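You operate a simulated robot arm through the tools that you are given. There is no shell and no other tool.

Carry out the task below with a simulated robot arm. There is one attempt and no reset: what you move stays moved.

JOB
Pour coffee into both small cups and add warm milk to the grey one.
Fine: coffee to between a third and half; milk from the cream pan till the cup is about three quarters full; the pot goes on the round wooden mat, the pan back.

The check looks at the end state, three seconds after you hand in, the way a careful person would. Anything else that was tipped, shoved, dropped, spilled or broken makes it a failure.

ROBOT AND FRAMES
A 7-joint arm with a three-finger gripper, fixed in place. Base frame: the origin is at the foot of the arm, x ahead of it, y to its left, z up; the work surface is at about z = 910. Readings come in mm, rad, newtons and seconds.
Its first joint turns from -2.897 to 2.897 rad. Payload 2.69 kg.
Tool frame: the origin (TCP) lies between the finger pads and is the grasp point; the fingertips stand 29 mm ahead of it; z points along the fingers, y is the line along which they close. The gripper opens to 120 mm. The gripper's body begins 78 mm behind the TCP.
Orientation is that of the tool frame in the base frame, as [roll, pitch, yaw] about the fixed x, y, z axes, in that order (R = Rz(yaw) Ry(pitch) Rx(roll)). With the fingers straight down and closing along the base's y, the tool's x points along the base's -x, its y along +y and its z along -z.

CONTROLS
- The arm moves only by the tool nudge_tool. Its argument "motion" is a list that holds one entry, the list of rows, each a list of 7 numbers: the turn, a rotation vector about the tool's x, y, z in units of 180 degrees (1.0 is 180 degrees), then the shift along the tool's x, y, z in units of 300 mm (1.0 is 300 mm), then the opening in per cent of the stroke, from 0 (shut) to 100 (fully open). In form: [[[rx, ry, rz, tx, ty, tz, grip], ...]]. A call has 1 to 20 rows; each row is the pose to reach, as a shift and turn from the pose commanded when the call began, along the tool's axes at that moment. A call with a number of a shift or a turn outside -1 to 1 is refused whole. A row lasts 0.2 s, in which the tool goes at most 50 mm and 0.15 rad; a call with a longer step from one row to the next is refused whole, and so is a gripper value outside its range. Where a pose cannot be reached the arm comes as near as it can. A force on the tool above 40 N (or 10 N above the force at the start of the call, whichever is more), or a blocked arm, ends the call early, and 0.2 s more pass. The fingers move at their own pace and stop on an object; they squeeze with about 42 N. The grip force told is the motor's: it shows also when the fingers shut on nothing. Time passes only in rows, and 0.2 s behind the last, so rows that repeat a pose let the fingers close. It gives the time, the measured TCP pose, the force on the tool (base axes), the opening and the grip force at its end, in the units of the frame above (readings bear some noise), with the torque about the TCP (base axes, N m) and any sound that the robot's microphone picked up.
- Cameras (640 x 400 px; columns grow to the right, rows downward): "scene" is fixed at [390.8, -648.2, 1733.4]; the picture's right is [0.87, -0.50, 0.00], its down [-0.44, -0.77, -0.46] and it looks along [0.23, 0.40, -0.89] (base axes); focal length 310 px, centre (320, 200). "wrist" rides on the gripper at [63, 0, -104] in the tool frame; the picture's right is [0.00, 1.00, 0.00], its down [-0.83, 0.00, -0.56] and it looks along [-0.56, 0.00, 0.83] (tool axes); focal length 275 px, centre (320, 200). There is no depth. A picture from a camera that has moved, and an enlarged one, comes with that camera's place and axes in the base frame and with its lens. The place of the scene camera against the robot may be out by one fixed shift of up to 12 mm in any direction.
- camera(camera): a new picture of that camera. No time passes.
- slide_trunk(by): slides the trunk up (or, below 0, down) by that many mm; the arm rides with it, the base frame stays. It gives what a move gives, with no picture.
- zoom(camera, box): a new picture of the part [left, top, right, bottom] of that camera's present view, enlarged. No time passes.
- job_done(): hands the job in; it is judged then, once.

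Places have to be worked out from the pictures, the camera data and where the tool is seen. Open the gripper and draw the arm clear of the work before you hand the job in, unless the task says otherwise.

The tools are called after "Request:" as name(argument=value, ...) on one line, values as JSON. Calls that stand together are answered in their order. nudge_tool: Moves the arm, as the interface text tells. Its arguments: {"type":"object","properties":{"motion":{"type":"array"}},"required":["motion"]} The other tools are called the same way: slide_trunk (by) slides the trunk up or down; camera (camera) takes a picture; zoom (camera, box) takes an enlarged picture of a part of a camera's view; job_done () hands the job in.

At the start:

```text
time_s: 0.0
tcp_pos: [409.0, -239.0, 1268.2]
tcp_rot: [3.141, 0.0, -3.141]
wrist_force: [0.5, 0.1, -0.3]
ft_torque: [0.01, -0.04, -0.03]
grip_width: 120.1
finger_force: 0.0
trunk travel left (down, up): [-425.0, 161.0]
```

scene: 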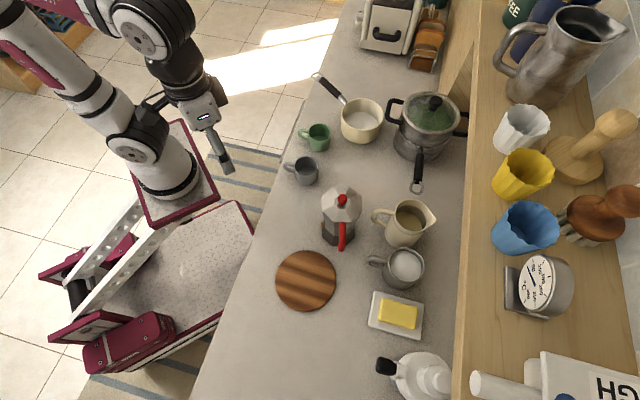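
wrist: 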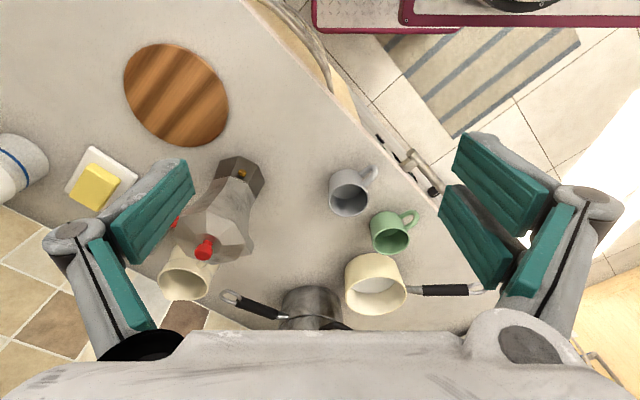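

I'll begin by looking closer at the work area before moving anything.

Request:
zoom(camera="scene", box=[260, 60, 480, 200])

Request:
zoom(camera="scene", box=[250, 160, 450, 320])

Request:
zoom(camera="wrist", box=[120, 140, 440, 340])

```text
2.86 times, centred on (370, 130) of scene
camera zoom: at [390.8, -648.2, 1733.4], right [0.87, -0.5, 0.0], down [-0.44, -0.77, -0.46], along [0.23, 0.4, -0.89], focal length 885 px, centre (177, 400)
```

zoom: 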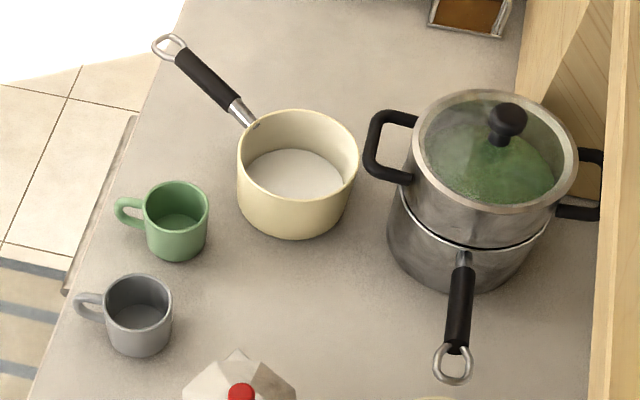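

```text
2.50 times, centred on (350, 240) of scene
camera zoom: at [390.8, -648.2, 1733.4], right [0.87, -0.5, 0.0], down [-0.44, -0.77, -0.46], along [0.23, 0.4, -0.89], focal length 775 px, centre (245, 100)
```

zoom: 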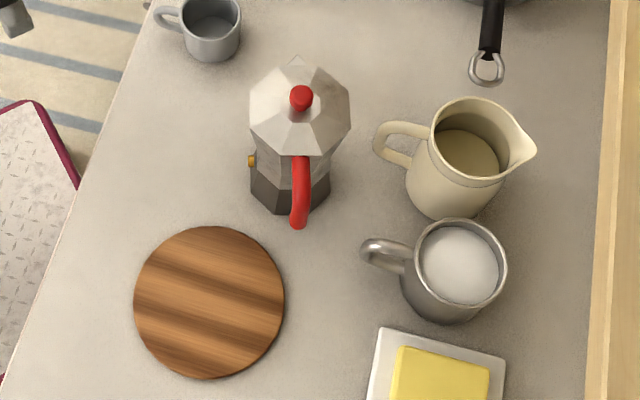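

```text
2.00 times, centred on (280, 240) of wrist
camera zoom: at [345.6, -238.9, 1372.3], right [0.0, 1.0, 0.0], down [0.83, 0.0, 0.56], along [0.56, 0.0, -0.83], focal length 551 px, centre (400, 120)
```

zoom: 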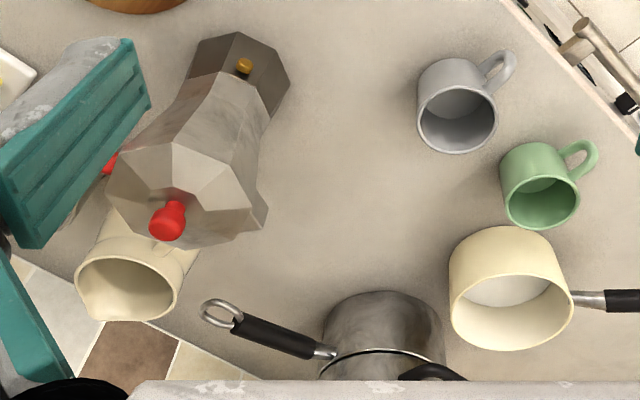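

The scene triangulates to: grey cup about (615,-188), green cup about (711,-100), moka pot about (598,-392) with its handle towards (-0.5,-0.87), mat about (451,-467), cream pan about (845,-123). I'll yaw the wrist 45 degrees to face the counter and look for clearance and the pot's handle.

Request:
nudge_tool(motion=[[[0, 0, 0.042, 0, 0, 0, 100], [0, 0, 0.084, 0, 0, 0, 100], [0, 0, 0.126, 0, 0, 0, 100], [0, 0, 0.168, 0, 0, 0, 100], [0, 0, 0.21, 0, 0, 0, 100], [0, 0, 0.25, 0, 0, 0, 100], [0, -0.04, 0.25, 0, 0, 0, 100]]])

Request:
camera(camera="wrist")

Request:
camera(camera="scene")

```text
time_s: 1.6
tcp_pos: [408.9, -238.4, 1268.9]
tcp_rot: [3.094, 0.113, 2.353]
wrist_force: [0.1, 0.2, 0.4]
ft_torque: [0.03, 0.02, 0.02]
grip_width: 119.8
finger_force: 0.0
trunk travel left (down, up): [-425.0, 161.0]
```

```text
taken
camera wrist: at [352.8, -189.4, 1364.5], right [0.7, 0.71, 0.05], down [0.52, -0.56, 0.65], along [0.48, -0.43, -0.76], focal length 275 px, centre (320, 200)
```

wrist: 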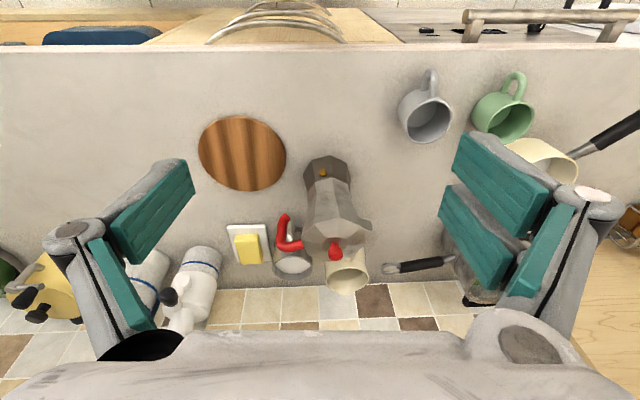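

```text
taken
```

scene: 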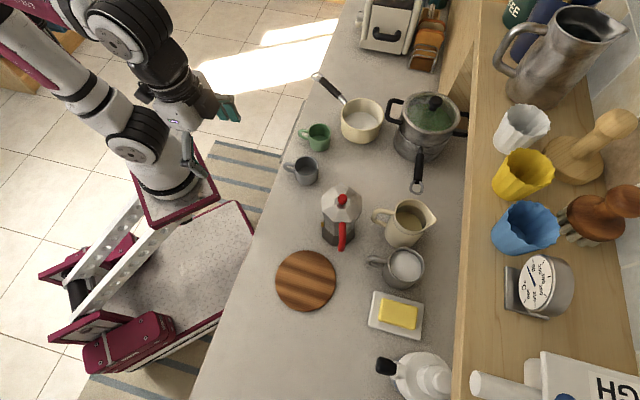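

The counter runs at 45 degrees to the base, with its front edge towards the robot. I'll zoom in on the pot, its red handle and the cups.

Request:
zoom(camera="wrist", box=[220, 140, 460, 300])

Request:
zoom(camera="scene", box=[300, 170, 390, 260])

Request:
zoom(camera="wrist", box=[370, 40, 610, 190])

```text
2.50 times, centred on (340, 220) of wrist
camera zoom: at [352.8, -189.4, 1364.5], right [0.7, 0.71, 0.05], down [0.52, -0.56, 0.65], along [0.48, -0.43, -0.76], focal length 688 px, centre (270, 150)
```

zoom: 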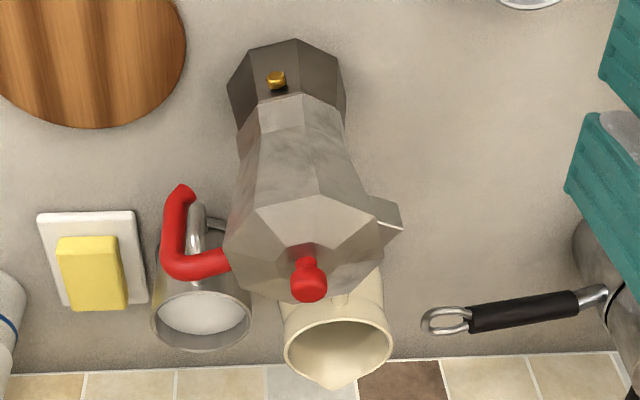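

```text
4.44 times, centred on (345, 215) of scene
camera zoom: at [390.8, -648.2, 1733.4], right [0.87, -0.5, 0.0], down [-0.44, -0.77, -0.46], along [0.23, 0.4, -0.89], focal length 1377 px, centre (209, 133)
```

zoom: 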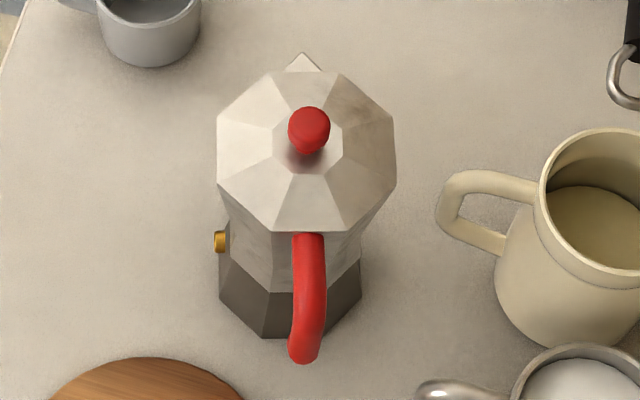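

```text
2.67 times, centred on (490, 115) of wrist
camera zoom: at [352.8, -189.4, 1364.5], right [0.7, 0.71, 0.05], down [0.52, -0.56, 0.65], along [0.48, -0.43, -0.76], focal length 734 px, centre (-133, 427)
```

zoom: 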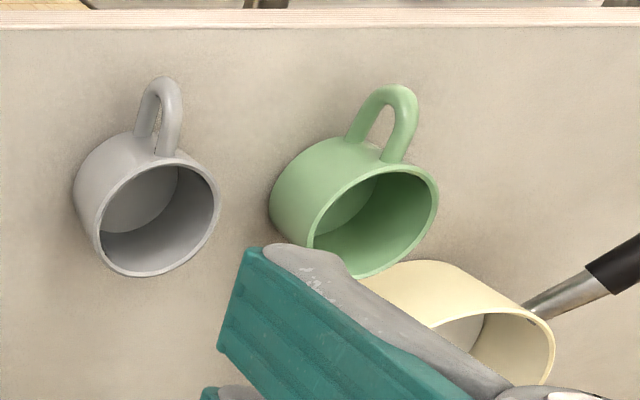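

The handle is an inverted L. The vertical bar is near (554,-459), z about 1012 to 1085, and the spout tip is near (626,-338,1087). Before planning the grasp I'll check the gripper's shape and look more closely with the wrist camera.

Request:
zoom(camera="scene", box=[90, 40, 270, 200])

Request:
nudge_tool(motion=[[[0, 0, 0, 0, -0.15, 0, 100], [0, 0, 0, 0, -0.3, 0, 100], [0, 0, 0, 0, -0.45, 0.05, 100], [0, 0, 0, 0, -0.6, 0.1, 100], [0, 0, 0, 0, -0.65, 0.2, 100], [0, 0, 0, 0, -0.65, 0.3, 100]]])

Request:
camera(camera="wrist")

Request:
camera(camera="scene")

```text
2.50 times, centred on (180, 120) of scene
camera zoom: at [390.8, -648.2, 1733.4], right [0.87, -0.5, 0.0], down [-0.44, -0.77, -0.46], along [0.23, 0.4, -0.89], focal length 775 px, centre (670, 400)
```

zoom: 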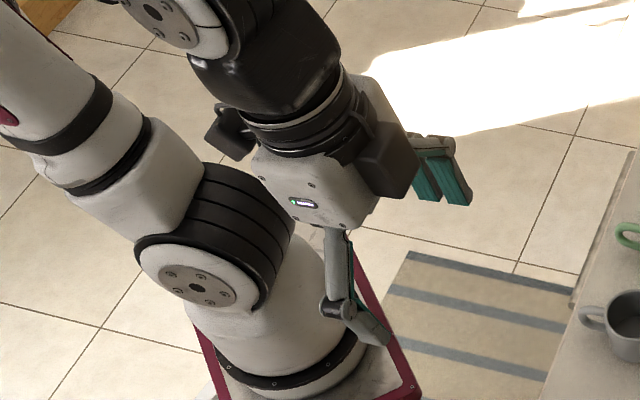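

```text
time_s: 3.0
tcp_pos: [281.5, -380.9, 1169.9]
tcp_rot: [3.095, 0.114, 2.352]
wrist_force: [0.0, 0.6, -0.6]
ft_torque: [-0.02, -0.04, -0.03]
grip_width: 119.7
finger_force: 0.2
trunk travel left (down, up): [-425.0, 161.0]
```

```text
taken
camera wrist: at [224.6, -330.6, 1266.2], right [0.7, 0.71, 0.05], down [0.52, -0.56, 0.65], along [0.48, -0.43, -0.76], focal length 275 px, centre (320, 200)
```

wrist: 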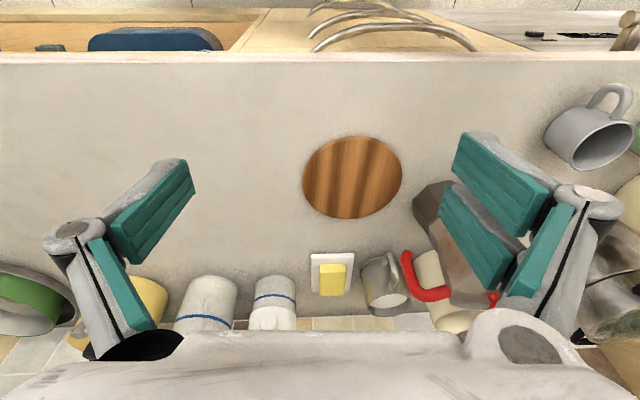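

```text
taken
```

scene: 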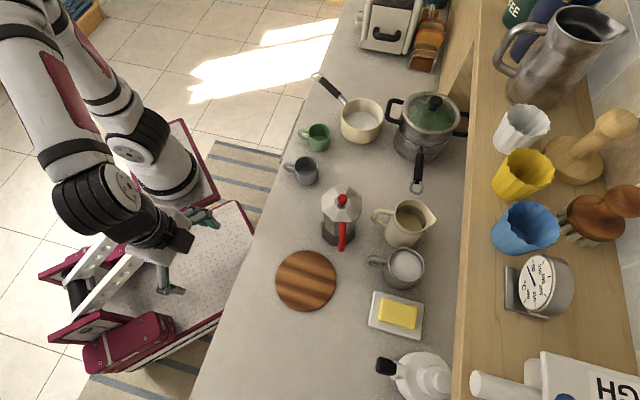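

The camera body is a black box on one side of the gripper. I'll grip the handle from above with a slight lean, tool x facing the pot, so first I turn and move to a spot above and behind the handle.

Request:
nudge_tool(motion=[[[-0.00185, 0.00919, 0.04224, -0.0855, 0.0318, 0.0046, 100], [-0.0037, 0.01838, 0.08448, -0.171, 0.0636, 0.0091, 100], [-0.00555, 0.02757, 0.12672, -0.2565, 0.0954, 0.0137, 100], [-0.0074, 0.03676, 0.16896, -0.342, 0.1272, 0.0183, 100], [-0.00925, 0.04595, 0.2112, -0.4275, 0.159, 0.0228, 100], [-0.0111, 0.05514, 0.25344, -0.513, 0.1908, 0.0274, 100], [-0.01295, 0.06433, 0.29568, -0.5985, 0.2226, 0.032, 100], [-0.0148, 0.07352, 0.33792, -0.684, 0.2544, 0.0366, 100], [-0.01665, 0.08271, 0.38016, -0.7695, 0.2862, 0.0411, 100], [-0.0185, 0.0919, 0.4224, -0.855, 0.318, 0.0457, 100], [-0.0185, 0.0919, 0.4224, -0.855, 0.318, 0.0457, 100]]])

Request:
camera(camera="wrist")

Request:
camera(camera="scene")

```text
time_s: 5.4
tcp_pos: [530.8, -494.5, 1190.5]
tcp_rot: [-3.14, -0.261, 1.034]
wrist_force: [0.9, 1.3, -0.4]
ft_torque: [0.0, 0.02, 0.02]
grip_width: 120.0
finger_force: 0.0
trunk travel left (down, up): [-425.0, 161.0]
```

```text
taken
camera wrist: at [547.6, -465.9, 1306.9], right [0.86, -0.51, 0.0], down [-0.48, -0.82, 0.32], along [-0.16, -0.28, -0.95], focal length 275 px, centre (320, 200)
```

wrist: 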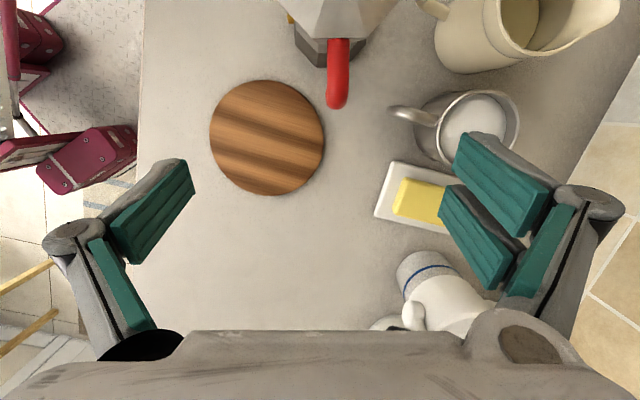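

```text
taken
```

scene: 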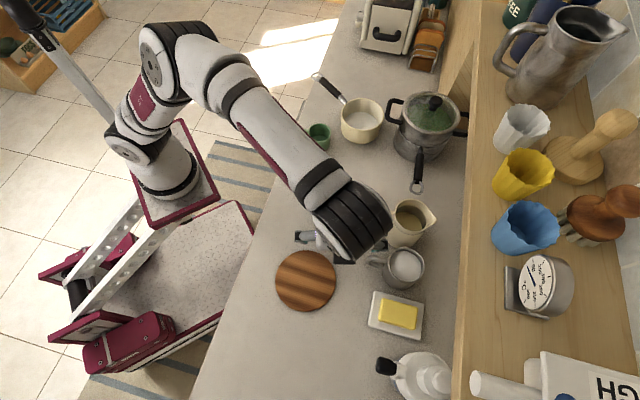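

The pose was reached. The handle bar sits about 15 mm to the right of the tool plane in the wrist view, so I zoom in to measure it properly.

Request:
zoom(camera="wrist", box=[240, 0, 440, 130])

Request:
zoom(camera="scene", box=[260, 160, 440, 280])

```text
3.08 times, centred on (340, 65) of wrist
camera zoom: at [547.6, -465.9, 1306.9], right [0.86, -0.51, 0.0], down [-0.48, -0.82, 0.32], along [-0.16, -0.28, -0.95], focal length 847 px, centre (258, 615)
```

zoom: 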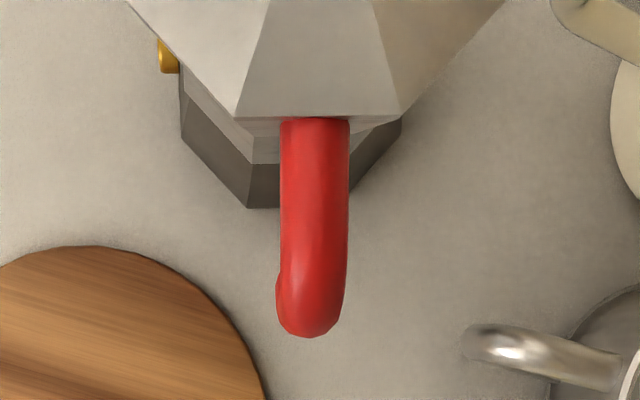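

```text
3.33 times, centred on (350, 220) of scene
camera zoom: at [390.8, -648.2, 1733.4], right [0.87, -0.5, 0.0], down [-0.44, -0.77, -0.46], along [0.23, 0.4, -0.89], focal length 1033 px, centre (220, 133)
```

zoom: 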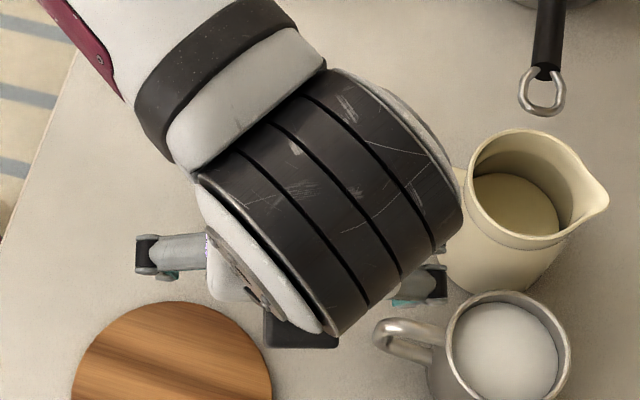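

Measured: the bar centre is about (564,-469), 15 mm to the tool's +y, and about 17 mm wide, with a gap of about 32 mm to the lid. I'll shift sideways and come down to just above the handle, then check alignment.

Request:
nudge_tool(motion=[[[0, 0, 0, -0.001, 0.025, 0.03, 100], [0, 0, 0, -0.002, 0.0517, 0.08, 100], [0, 0, 0, -0.003, 0.0517, 0.13, 100], [0, 0, 0, -0.003, 0.0517, 0.178, 100], [0, 0, 0, -0.003, 0.0517, 0.178, 100]]])

Request:
camera(camera="wrist")

Request:
camera(camera="scene")

```text
time_s: 6.6
tcp_pos: [550.8, -491.8, 1137.8]
tcp_rot: [-3.14, -0.264, 1.036]
wrist_force: [0.6, 0.1, 0.4]
ft_torque: [-0.01, 0.0, 0.0]
grip_width: 119.8
finger_force: 0.0
trunk travel left (down, up): [-425.0, 161.0]
```

```text
taken
camera wrist: at [567.0, -462.7, 1254.7], right [0.86, -0.51, 0.0], down [-0.48, -0.82, 0.32], along [-0.16, -0.28, -0.95], focal length 275 px, centre (320, 200)
```

wrist: 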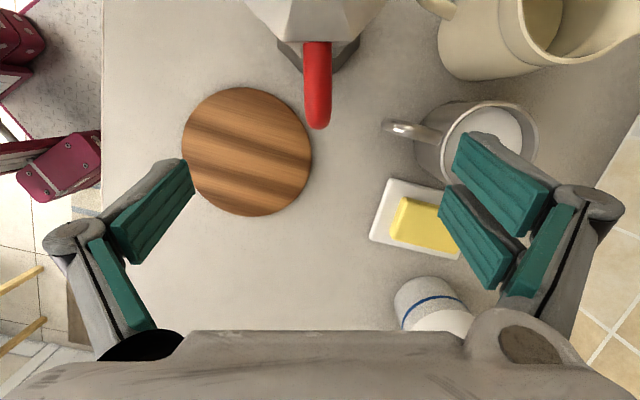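

```text
taken
```

scene: 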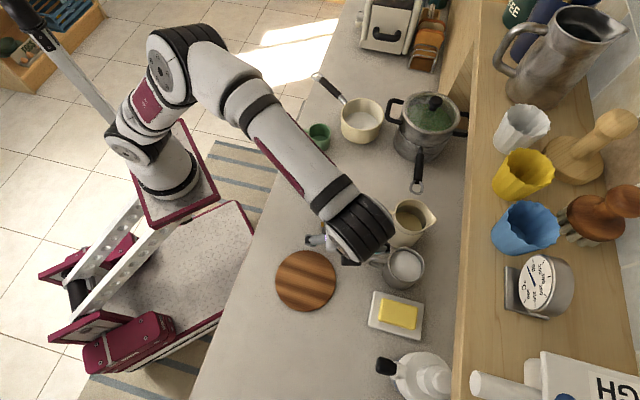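

The handle is centred on the tool plane. I'll half-close the fingers to keep clear of the metal jug's handle, go down 100 mm along the tool axis, and look before gripping.

Request:
nudge_tool(motion=[[[0, 0, 0, 0, 0, 0, 50], [0, 0, 0, 0, 0, 0.05, 50], [0, 0, 0, 0, 0, 0.12, 50], [0, 0, 0, 0, 0, 0.19, 50], [0, 0, 0, 0, 0, 0.26, 50], [0, 0, 0, 0, 0, 0.32, 50], [0, 0, 0, 0, 0, 0.32, 50]]])

Request:
camera(camera="wrist")

Request:
camera(camera="scene")

```text
time_s: 8.2
tcp_pos: [562.7, -469.7, 1044.4]
tcp_rot: [-3.139, -0.261, 1.034]
wrist_force: [0.1, -0.2, 0.8]
ft_torque: [0.0, 0.01, -0.01]
grip_width: 60.1
finger_force: 0.1
trunk travel left (down, up): [-425.0, 161.0]
```

```text
taken
camera wrist: at [579.0, -440.8, 1161.7], right [0.86, -0.51, 0.0], down [-0.48, -0.82, 0.32], along [-0.16, -0.28, -0.95], focal length 275 px, centre (320, 200)
```

wrist: 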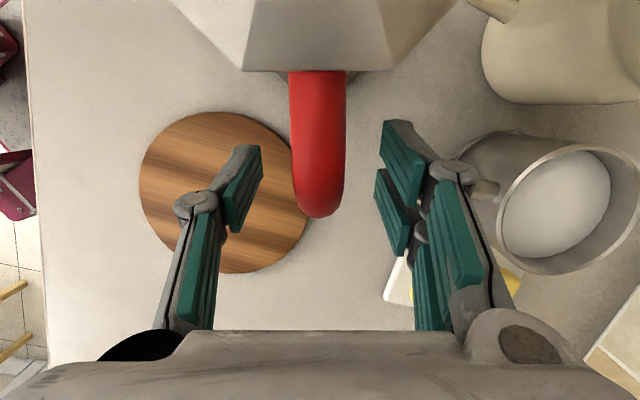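

```text
taken
```

scene: 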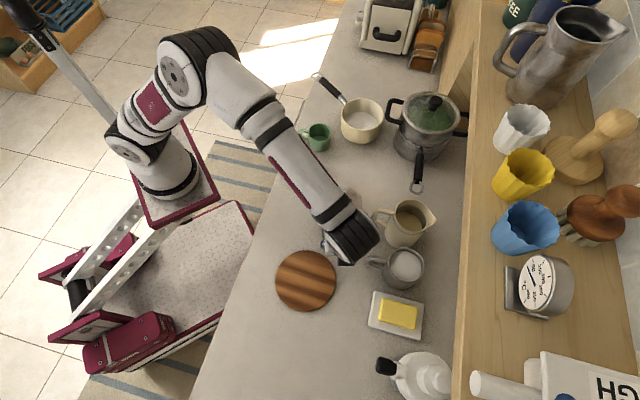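

The handle lies between the pads at the TCP. I close the fingers on it.

Request:
nudge_tool(motion=[[[0, 0, 0, 0, 0, 0, 30], [0, 0, 0, 0, 0, 0, 15], [0, 0, 0, 0, 0, 0, 0], [0, 0, 0, 0, 0, 0, 0]]])

Request:
camera(camera="wrist")

```text
time_s: 9.2
tcp_pos: [562.4, -470.6, 1044.2]
tcp_rot: [-3.14, -0.261, 1.035]
wrist_force: [0.7, 0.2, -0.6]
ft_torque: [0.0, 0.0, -0.01]
grip_width: 16.1
finger_force: 41.9
trunk travel left (down, up): [-425.0, 161.0]
```

```text
taken
camera wrist: at [579.1, -440.9, 1161.7], right [0.86, -0.51, 0.0], down [-0.48, -0.82, 0.32], along [-0.16, -0.28, -0.95], focal length 275 px, centre (320, 200)
```

wrist: 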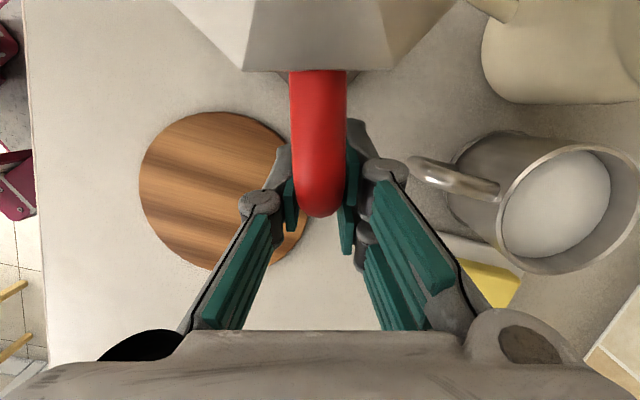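

Gripped at 16 mm width with 42 N. I make a small 25 mm lift to check the weight and whether the pot swings in the grip.

Request:
nudge_tool(motion=[[[0, 0, 0, 0.0043, 0, -0.0161, 0], [0, 0, 0, 0.0108, 0, -0.0402, 0], [0, 0, 0, 0.0173, 0, -0.0644, 0], [0, 0, 0, 0.0216, 0, -0.0805, 0], [0, 0, 0, 0.0216, 0, -0.0805, 0]]])

Request:
camera(camera="wrist")

Request:
zoom(camera="scene", box=[260, 140, 440, 280])

```text
time_s: 10.4
tcp_pos: [563.2, -470.8, 1069.4]
tcp_rot: [-3.138, -0.262, 1.035]
wrist_force: [-0.2, -0.7, -5.0]
ft_torque: [-0.44, 0.24, 0.01]
grip_width: 16.3
finger_force: 41.9
trunk travel left (down, up): [-425.0, 161.0]
```

```text
taken
camera wrist: at [579.1, -441.2, 1186.7], right [0.86, -0.51, 0.0], down [-0.48, -0.82, 0.32], along [-0.16, -0.28, -0.95], focal length 275 px, centre (320, 200)
```

wrist: 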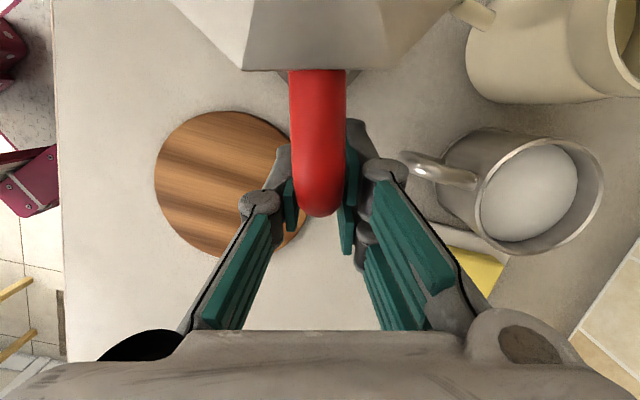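

```text
2.86 times, centred on (350, 210) of scene
camera zoom: at [390.8, -648.2, 1733.4], right [0.87, -0.5, 0.0], down [-0.44, -0.77, -0.46], along [0.23, 0.4, -0.89], focal length 885 px, centre (234, 171)
```

zoom: 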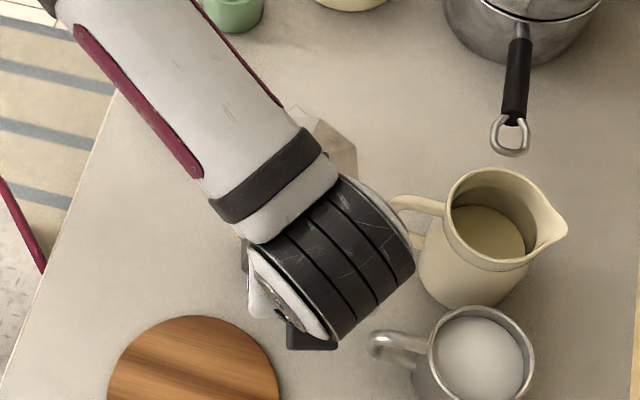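

Lifted cleanly: about 5 N with no visible slip. I raise the pot further, turn it so the spout faces azimuth 98 degrees, and carry it so the spout is above the grey cup with the base well over the cup rim.

Request:
nudge_tool(motion=[[[0, 0, 0, 0.012, 0, -0.045, 0], [0, 0, 0, 0.03, 0, -0.11, 0], [0, 0, 0, 0.05, 0, -0.18, 0], [0, 0, 0, 0.069, 0, -0.2577, 0], [0.003, 0, -0.011, 0.095, -0.001, -0.2527, 0], [0.008, 0, -0.03, 0.14, -0.004, -0.244, 0], [0.015, 0, -0.056, 0.2, -0.007, -0.232, 0], [0.022, 0, -0.082, 0.265, -0.01, -0.219, 0], [0.029, 0, -0.108, 0.33, -0.0135, -0.207, 0], [0.036, 0, -0.134, 0.395, -0.017, -0.194, 0], [0.043, 0, -0.16, 0.46, -0.02, -0.181, 0], [0.05, 0, -0.1865, 0.52, -0.0235, -0.169, 0], [0.0545, 0, -0.2033, 0.56, -0.026, -0.161, 0], [0.0561, 0, -0.2093, 0.577, -0.0267, -0.158, 0], [0.0561, 0, -0.2093, 0.577, -0.0267, -0.158, 0]]])

Request:
camera(camera="wrist")

Request:
camera(camera="scene")

```text
time_s: 13.6
tcp_pos: [634.4, -333.2, 1161.5]
tcp_rot: [-3.141, -0.264, 1.717]
wrist_force: [-0.9, 0.4, -5.5]
ft_torque: [-0.44, -0.09, 0.01]
grip_width: 16.4
finger_force: 41.6
trunk travel left (down, up): [-425.0, 161.0]
```

```text
taken
camera wrist: at [629.5, -299.1, 1277.5], right [0.99, 0.15, 0.0], down [0.14, -0.94, 0.32], along [0.05, -0.32, -0.95], focal length 275 px, centre (320, 200)
```

wrist: 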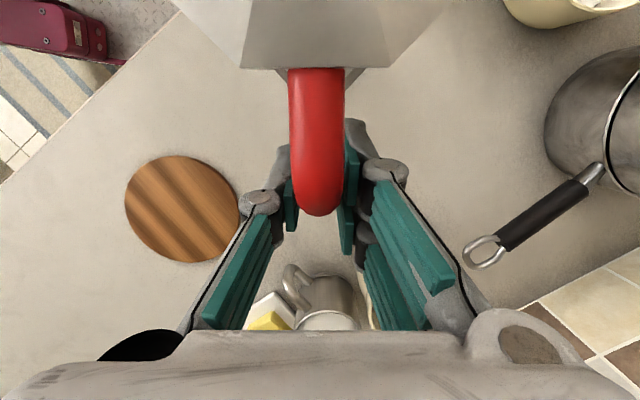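

```text
taken
```

scene: 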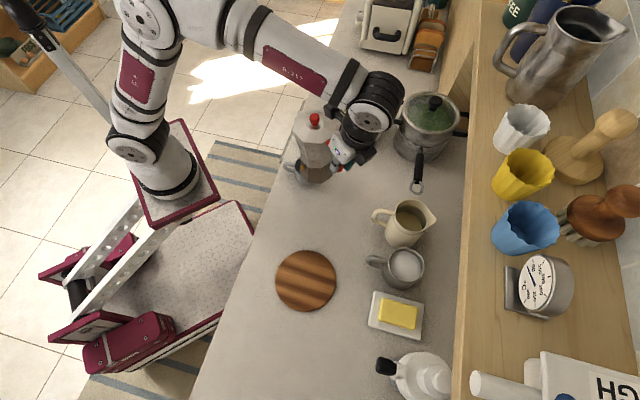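

Request:
zoom(camera="scene", box=[260, 90, 420, 200])

```text
3.64 times, centred on (340, 145) of scene
camera zoom: at [390.8, -648.2, 1733.4], right [0.87, -0.5, 0.0], down [-0.44, -0.77, -0.46], along [0.23, 0.4, -0.89], focal length 1127 px, centre (247, 400)
```

zoom: 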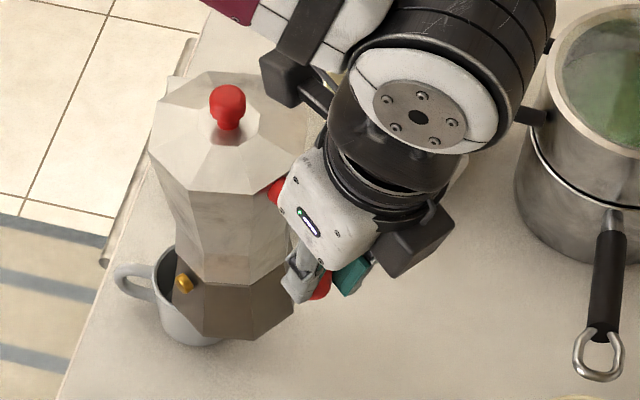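

Comparing the knob's known place with its scene position gives a scene camera offset of about (+9,-5), which puts the grey cup near (622,-187) with its rim at z about 961. I'll zoom in to find the spout tip.

Request:
zoom(camera="scene", box=[280, 95, 350, 145])

```text
8.00 times, centred on (315, 120) of scene
camera zoom: at [390.8, -648.2, 1733.4], right [0.87, -0.5, 0.0], down [-0.44, -0.77, -0.46], along [0.23, 0.4, -0.89], focal length 2479 px, centre (360, 840)
```

zoom: 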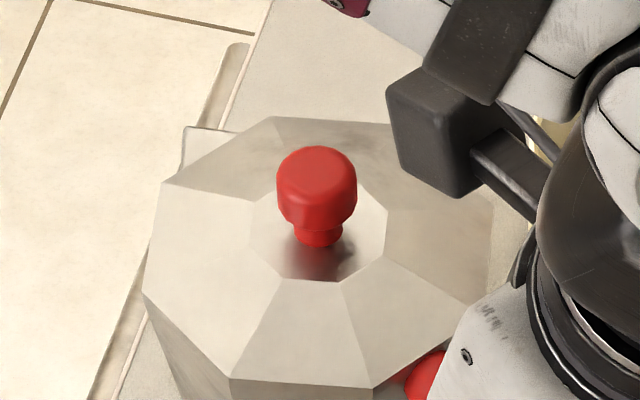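

The spout tip is confirmed at about (612,-186,1191), matching my model. I shift it over the grey cup, tilt 15 degrees pivoting on the spout, then lower to spout z about 1086.

Request:
nudge_tool(motion=[[[0, -0.0222, 0, -0.0037, 0.01, -0.0367, 0], [0, -0.0417, 0, -0.009, 0.02, -0.0697, 0], [0, -0.0611, 0, -0.013, 0.0313, -0.103, 0], [0, -0.0833, 0, -0.0035, 0.0313, -0.137, 0], [0, -0.0833, 0, -0.025, 0.0313, -0.0567, 0], [0, -0.0833, 0, -0.0467, 0.0313, 0.024, 0], [0, -0.0833, 0, -0.0725, 0.0313, 0.1207, 0], [0, -0.0833, 0, -0.0943, 0.0313, 0.201, 0], [0, -0.0833, 0, -0.0943, 0.0313, 0.201, 0]]])

Request:
camera(camera="scene")

Request:
zoom(camera="scene", box=[260, 110, 400, 220])

```text
time_s: 15.6
tcp_pos: [646.8, -341.9, 1095.1]
tcp_rot: [-3.142, 0.0, 1.716]
wrist_force: [-0.7, 0.3, -5.8]
ft_torque: [-0.4, -0.07, -0.03]
grip_width: 16.1
finger_force: 42.7
trunk travel left (down, up): [-425.0, 161.0]
```

```text
taken
```

scene: 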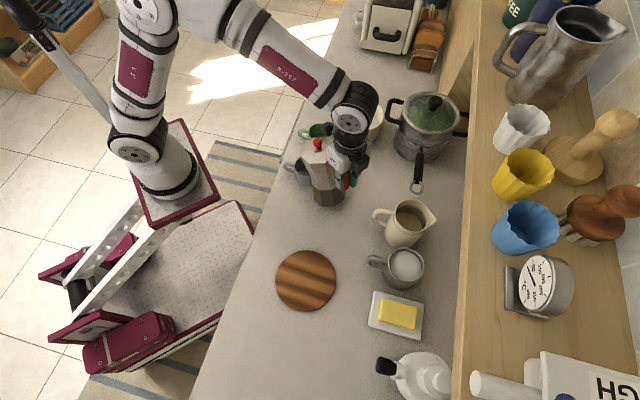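

```text
3.64 times, centred on (330, 165) of scene
camera zoom: at [390.8, -648.2, 1733.4], right [0.87, -0.5, 0.0], down [-0.44, -0.77, -0.46], along [0.23, 0.4, -0.89], focal length 1127 px, centre (284, 327)
```

zoom: 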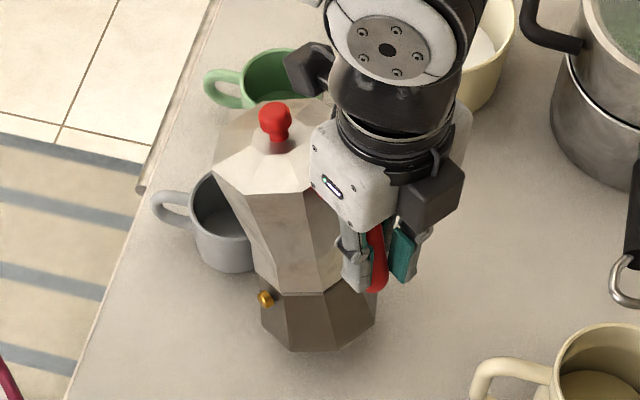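

Tool now vertical, spout over the grey cup at about (625,-192,1088). I tilt on to 30 degrees, lowering slightly, and watch for flow.

Request:
nudge_tool(motion=[[[0, -0.0278, 0, 0.004, 0, -0.0233, 0], [0, -0.0556, 0, 0.012, 0, -0.04, 0], [0, -0.0833, 0, 0.0235, 0, -0.0563, 0], [0, -0.0833, 0, 0.0235, 0, -0.0563, 0]]])

Request:
zoom(camera="scene", box=[260, 110, 400, 220])

Request:
camera(camera="wrist")

```text
time_s: 16.6
tcp_pos: [645.0, -335.7, 1111.9]
tcp_rot: [3.141, 0.263, 1.714]
wrist_force: [-0.9, -0.1, -5.4]
ft_torque: [-0.25, -0.08, 0.01]
grip_width: 16.5
finger_force: 41.8
trunk travel left (down, up): [-425.0, 161.0]
```

```text
3.64 times, centred on (330, 165) of scene
camera zoom: at [390.8, -648.2, 1733.4], right [0.87, -0.5, 0.0], down [-0.44, -0.77, -0.46], along [0.23, 0.4, -0.89], focal length 1127 px, centre (284, 327)
```

zoom: 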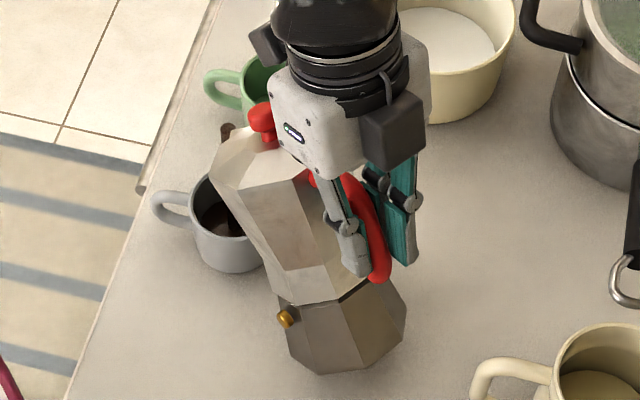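

```text
taken
camera wrist: at [631.3, -249.2, 1196.4], right [0.99, 0.15, 0.0], down [0.1, -0.65, 0.75], along [0.11, -0.74, -0.66], focal length 275 px, centre (320, 200)
```

wrist: 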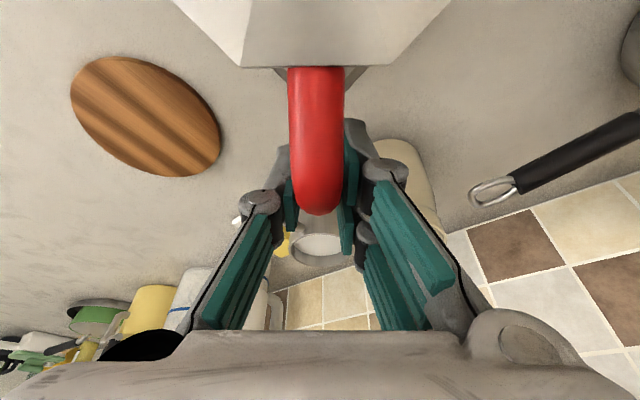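

Coffee is flowing: there's brown at the spout and dark liquid in the grey cup. I zoom in to judge the level.

Request:
zoom(camera="scene", box=[290, 130, 340, 185])

```text
7.27 times, centred on (315, 158) of scene
camera zoom: at [390.8, -648.2, 1733.4], right [0.87, -0.5, 0.0], down [-0.44, -0.77, -0.46], along [0.23, 0.4, -0.89], focal length 2254 px, centre (356, 509)
```

zoom: 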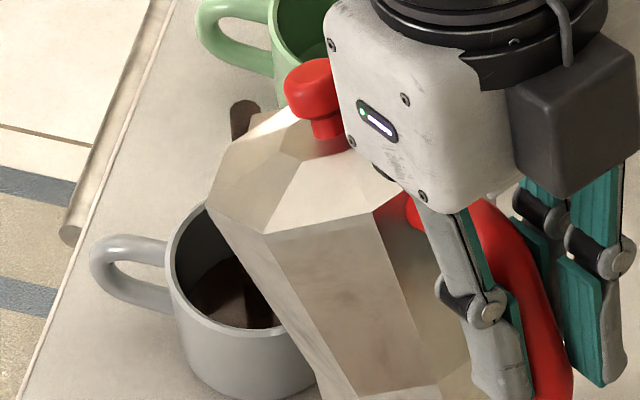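

The stream lands inside the cup. I hold for one short step and compare the level.

Request:
nudge_tool(motion=[[[0, 0, 0, 0, 0, 0, 0]]])

Request:
zoom(camera="scene", box=[290, 130, 340, 185])

```text
time_s: 17.0
tcp_pos: [645.8, -336.5, 1111.3]
tcp_rot: [-3.138, 0.259, 1.715]
wrist_force: [-0.1, -0.6, -5.7]
ft_torque: [-0.26, -0.05, -0.01]
grip_width: 16.1
finger_force: 41.9
trunk travel left (down, up): [-425.0, 161.0]
```

```text
7.27 times, centred on (315, 158) of scene
camera zoom: at [390.8, -648.2, 1733.4], right [0.87, -0.5, 0.0], down [-0.44, -0.77, -0.46], along [0.23, 0.4, -0.89], focal length 2254 px, centre (356, 509)
```

zoom: 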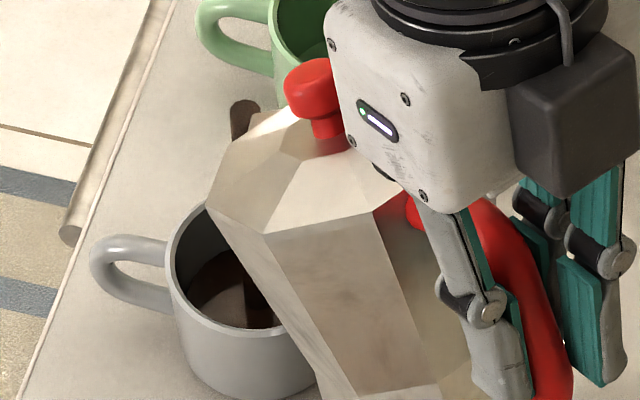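

The level is creeping up slowly. I zoom tighter to measure it.

Request:
zoom(camera="scene", box=[300, 155, 328, 177])

```text
16.00 times, centred on (314, 166) of scene
camera zoom: at [390.8, -648.2, 1733.4], right [0.87, -0.5, 0.0], down [-0.44, -0.77, -0.46], along [0.23, 0.4, -0.89], focal length 4958 px, centre (416, 744)
```

zoom: 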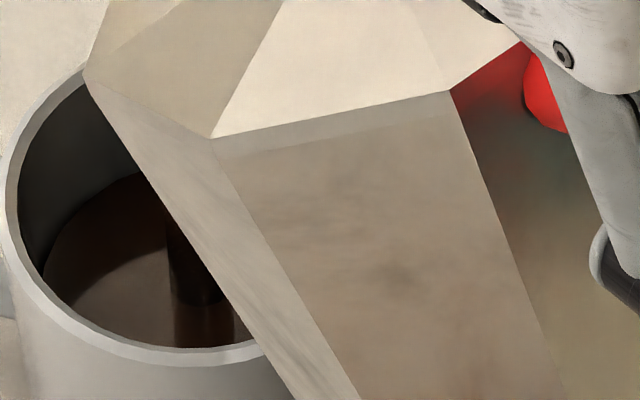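

The level looks like about 30% of the cup depth, rising roughly 3 to 4 mm per 0.4 s. One more short hold, then I'll untilt.

Request:
nudge_tool(motion=[[[0, 0, 0, 0, 0, 0, 0]]])

Request:
zoom(camera="scene", box=[300, 155, 328, 177])

```text
time_s: 17.4
tcp_pos: [645.1, -335.8, 1111.0]
tcp_rot: [-3.138, 0.259, 1.715]
wrist_force: [-0.2, 0.0, -5.5]
ft_torque: [-0.24, -0.1, 0.03]
grip_width: 16.2
finger_force: 41.8
trunk travel left (down, up): [-425.0, 161.0]
```

```text
16.00 times, centred on (314, 166) of scene
camera zoom: at [390.8, -648.2, 1733.4], right [0.87, -0.5, 0.0], down [-0.44, -0.77, -0.46], along [0.23, 0.4, -0.89], focal length 4958 px, centre (416, 744)
```

zoom: 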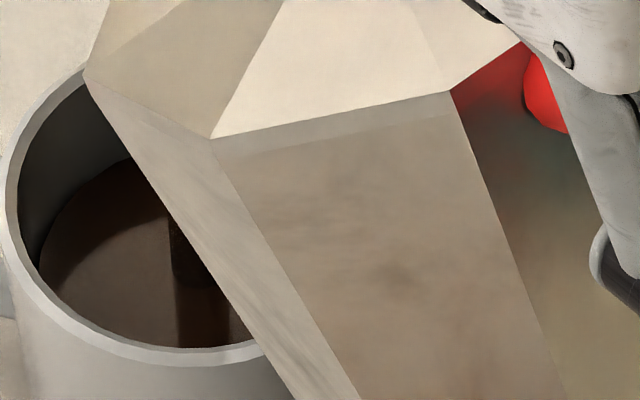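

The level has climbed to about 40% of the depth, so I stop now: untilt quickly about the spout while raising slightly.

Request:
nudge_tool(motion=[[[0, 0.0472, 0, -0.0083, 0, 0.036, 0], [0, 0.0944, 0, -0.0093, 0, 0.0583, 0], [0, 0.1111, 0, -0.0125, 0, 0.045, 0]]])

Request:
zoom(camera="scene", box=[290, 130, 340, 185])

Request:
zoom(camera="scene", box=[300, 155, 328, 177])

```text
time_s: 18.2
tcp_pos: [645.3, -342.0, 1099.6]
tcp_rot: [-3.141, -0.09, 1.716]
wrist_force: [0.0, 1.6, -4.9]
ft_torque: [-0.42, -0.12, -0.01]
grip_width: 16.0
finger_force: 42.0
trunk travel left (down, up): [-425.0, 161.0]
```

```text
7.27 times, centred on (315, 158) of scene
camera zoom: at [390.8, -648.2, 1733.4], right [0.87, -0.5, 0.0], down [-0.44, -0.77, -0.46], along [0.23, 0.4, -0.89], focal length 2254 px, centre (356, 509)
```

zoom: 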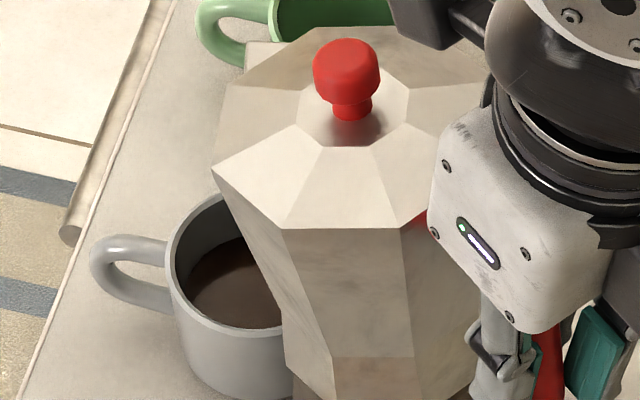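

```text
16.00 times, centred on (314, 166) of scene
camera zoom: at [390.8, -648.2, 1733.4], right [0.87, -0.5, 0.0], down [-0.44, -0.77, -0.46], along [0.23, 0.4, -0.89], focal length 4958 px, centre (416, 744)
```

zoom: 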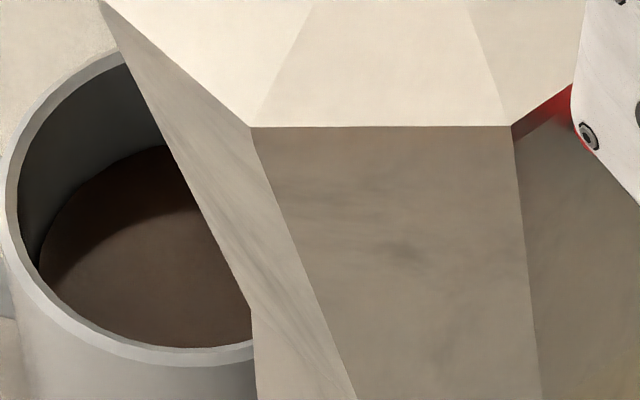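

The flow has stopped, and the grey cup sits at about 40% coffee (surface about 29 mm below the rim). I lift the pot upright and high, then carry the spout across to above the green cup.

Request:
nudge_tool(motion=[[[0, 0, 0, 0.0057, 0, -0.0663, 0], [0, 0.0167, 0, 0.0123, 0, -0.113, 0], [0, 0.0389, 0, 0.0177, 0, -0.131, 0], [0, 0.0556, 0, 0.0223, 0, -0.128, 0], [0, 0.0556, 0, 0.03, 0.0107, -0.1273, 0], [0, 0.0556, 0, 0.055, 0.0467, -0.125, 0], [0, 0.0556, 0, 0.092, 0.1, -0.122, 0], [0, 0.0556, 0, 0.133, 0.158, -0.118, 0], [0, 0.0556, 0, 0.175, 0.218, -0.115, 0], [0, 0.0556, 0, 0.213, 0.273, -0.111, 0], [0, 0.0556, 0, 0.25, 0.326, -0.108, 0], [0, 0.0556, 0, 0.265, 0.348, -0.107, 0], [0, 0.0556, 0, 0.27, 0.355, -0.1063, 0], [0, 0.0556, 0, 0.27, 0.355, -0.1063, 0]]])

Request:
camera(camera="scene")

Request:
zoom(camera="scene", box=[270, 80, 400, 200])

Request:
zoom(camera="scene", box=[280, 150, 330, 190])

```text
time_s: 21.2
tcp_pos: [739.9, -250.1, 1138.4]
tcp_rot: [-3.14, -0.263, 1.715]
wrist_force: [0.7, 0.9, -5.6]
ft_torque: [-0.46, -0.08, -0.02]
grip_width: 16.2
finger_force: 42.0
trunk travel left (down, up): [-425.0, 161.0]
```

```text
taken
```

scene: 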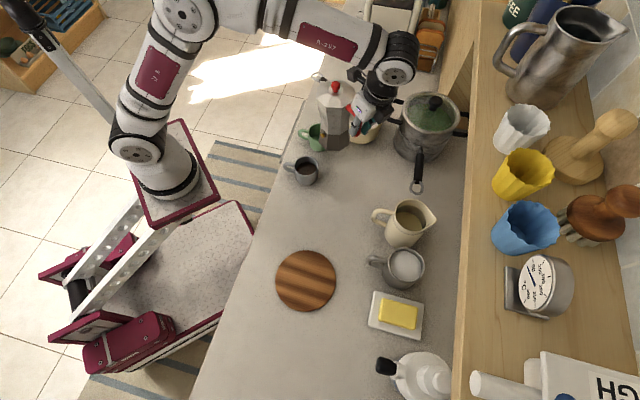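

```text
3.33 times, centred on (335, 140) of scene
camera zoom: at [390.8, -648.2, 1733.4], right [0.87, -0.5, 0.0], down [-0.44, -0.77, -0.46], along [0.23, 0.4, -0.89], focal length 1033 px, centre (270, 400)
```

zoom: 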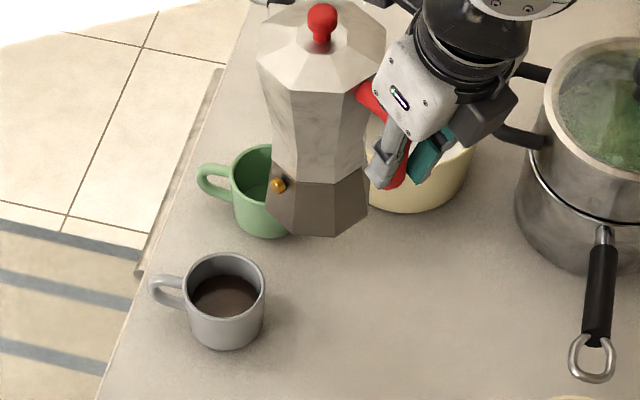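

```text
10.00 times, centred on (305, 170) of scene
camera zoom: at [390.8, -648.2, 1733.4], right [0.87, -0.5, 0.0], down [-0.44, -0.77, -0.46], along [0.23, 0.4, -0.89], focal length 3099 px, centre (470, 500)
```

zoom: 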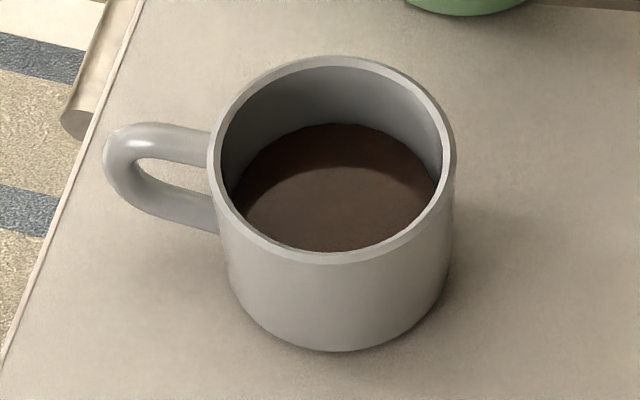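

Clear view: the grey cup's coffee sits about 27 to 28 mm below the rim of a roughly 56 mm cup, just under half, which is good. Now I nudge the spout over the green cup's centre, tilt 15 degrees and lower it the same way.

Request:
nudge_tool(motion=[[[0, -0.0222, 0, 0.0053, 0.004, -0.0343, 0], [0, -0.0417, 0, 0.0123, 0.008, -0.0643, 0], [0, -0.0611, 0, 0.0207, 0.012, -0.094, 0], [0, -0.0833, 0, 0.0302, 0.012, -0.128, 0], [0, -0.0833, 0, 0.013, 0.012, -0.0637, 0], [0, -0.0833, 0, -0.0087, 0.012, 0.017, 0], [0, -0.0833, 0, -0.0303, 0.012, 0.0973, 0], [0, -0.0833, 0, -0.0423, 0.012, 0.1423, 0], [0, -0.0833, 0, -0.0423, 0.012, 0.1423, 0]]])

Request:
zoom(camera="scene", box=[280, 80, 400, 180])

Request:
zoom(camera="scene", box=[300, 110, 345, 155])

```text
time_s: 23.2
tcp_pos: [744.9, -252.9, 1094.2]
tcp_rot: [3.141, 0.0, 1.716]
wrist_force: [-0.5, -0.5, -5.8]
ft_torque: [-0.38, -0.09, -0.01]
grip_width: 16.1
finger_force: 42.1
trunk travel left (down, up): [-425.0, 161.0]
```

```text
4.00 times, centred on (340, 130) of scene
camera zoom: at [390.8, -648.2, 1733.4], right [0.87, -0.5, 0.0], down [-0.44, -0.77, -0.46], along [0.23, 0.4, -0.89], focal length 1240 px, centre (240, 480)
```

zoom: 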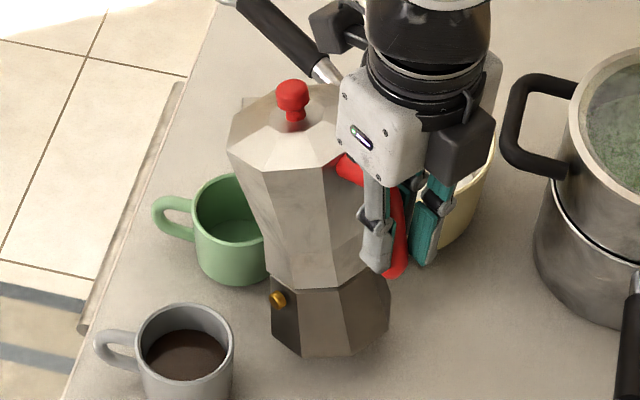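

```text
8.89 times, centred on (322, 132) of scene
camera zoom: at [390.8, -648.2, 1733.4], right [0.87, -0.5, 0.0], down [-0.44, -0.77, -0.46], along [0.23, 0.4, -0.89], focal length 2754 px, centre (298, 800)
```

zoom: 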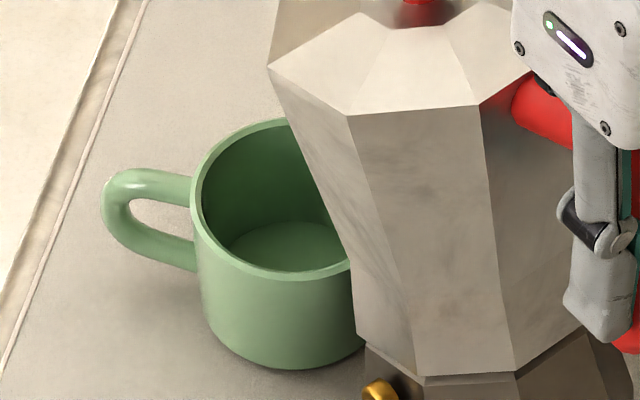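

The spout is at about (723,-103,1087) and the green cup centre about (719,-98), so I nudge 3 mm over. The green cup's floor shows at row 222 with its back rim at about row 130, so about row 183 is my 42% target. Tilting on to 27 degrees.

Request:
nudge_tool(motion=[[[0, -0.0278, 0, 0.004, -0.005, -0.0233, 0], [0, -0.0556, 0, 0.012, -0.01, -0.04, 0], [0, -0.0667, 0, 0.0163, -0.01, -0.0487, 0]]])

Request:
zoom(camera="scene", box=[300, 110, 345, 155])

```text
time_s: 24.0
tcp_pos: [739.9, -247.8, 1108.7]
tcp_rot: [-3.14, 0.208, 1.717]
wrist_force: [0.4, 0.0, -6.2]
ft_torque: [-0.26, -0.02, 0.0]
grip_width: 16.3
finger_force: 42.0
trunk travel left (down, up): [-425.0, 161.0]
```

```text
8.89 times, centred on (322, 132) of scene
camera zoom: at [390.8, -648.2, 1733.4], right [0.87, -0.5, 0.0], down [-0.44, -0.77, -0.46], along [0.23, 0.4, -0.89], focal length 2754 px, centre (298, 800)
```

zoom: 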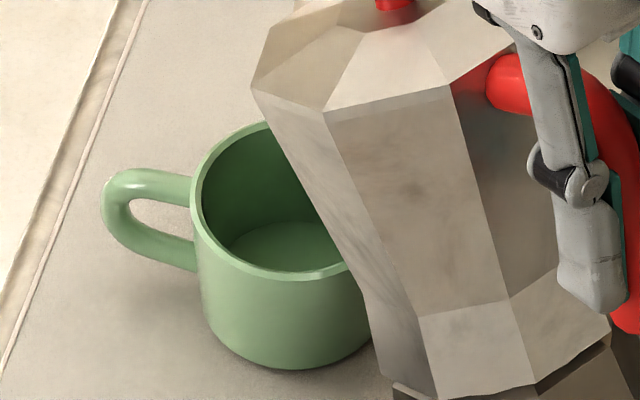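

Not flowing yet at 27 degrees. I tilt 3 more, then 5 in total, pivoting on the spout.

Request:
nudge_tool(motion=[[[0, -0.0167, 0, 0.0043, 0, -0.0165, 0], [0, -0.0278, 0, 0.0075, 0, -0.0275, 0]]])

Request:
zoom(camera="scene", box=[300, 110, 345, 155])

```text
time_s: 24.6
tcp_pos: [739.2, -244.6, 1115.6]
tcp_rot: [-3.141, 0.295, 1.716]
wrist_force: [0.1, -0.4, -5.6]
ft_torque: [-0.23, -0.02, -0.01]
grip_width: 16.3
finger_force: 42.1
trunk travel left (down, up): [-425.0, 161.0]
```

```text
8.89 times, centred on (322, 132) of scene
camera zoom: at [390.8, -648.2, 1733.4], right [0.87, -0.5, 0.0], down [-0.44, -0.77, -0.46], along [0.23, 0.4, -0.89], focal length 2754 px, centre (298, 800)
```

zoom: 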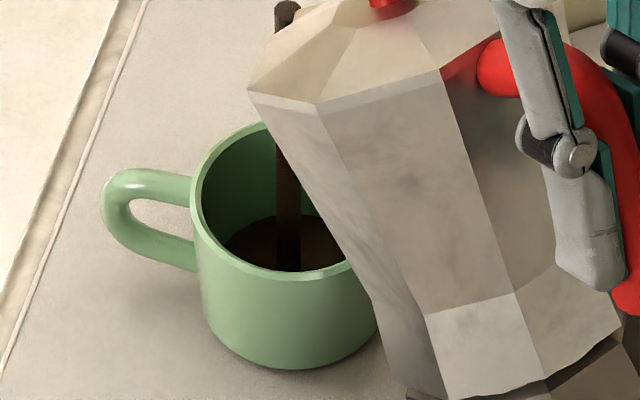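

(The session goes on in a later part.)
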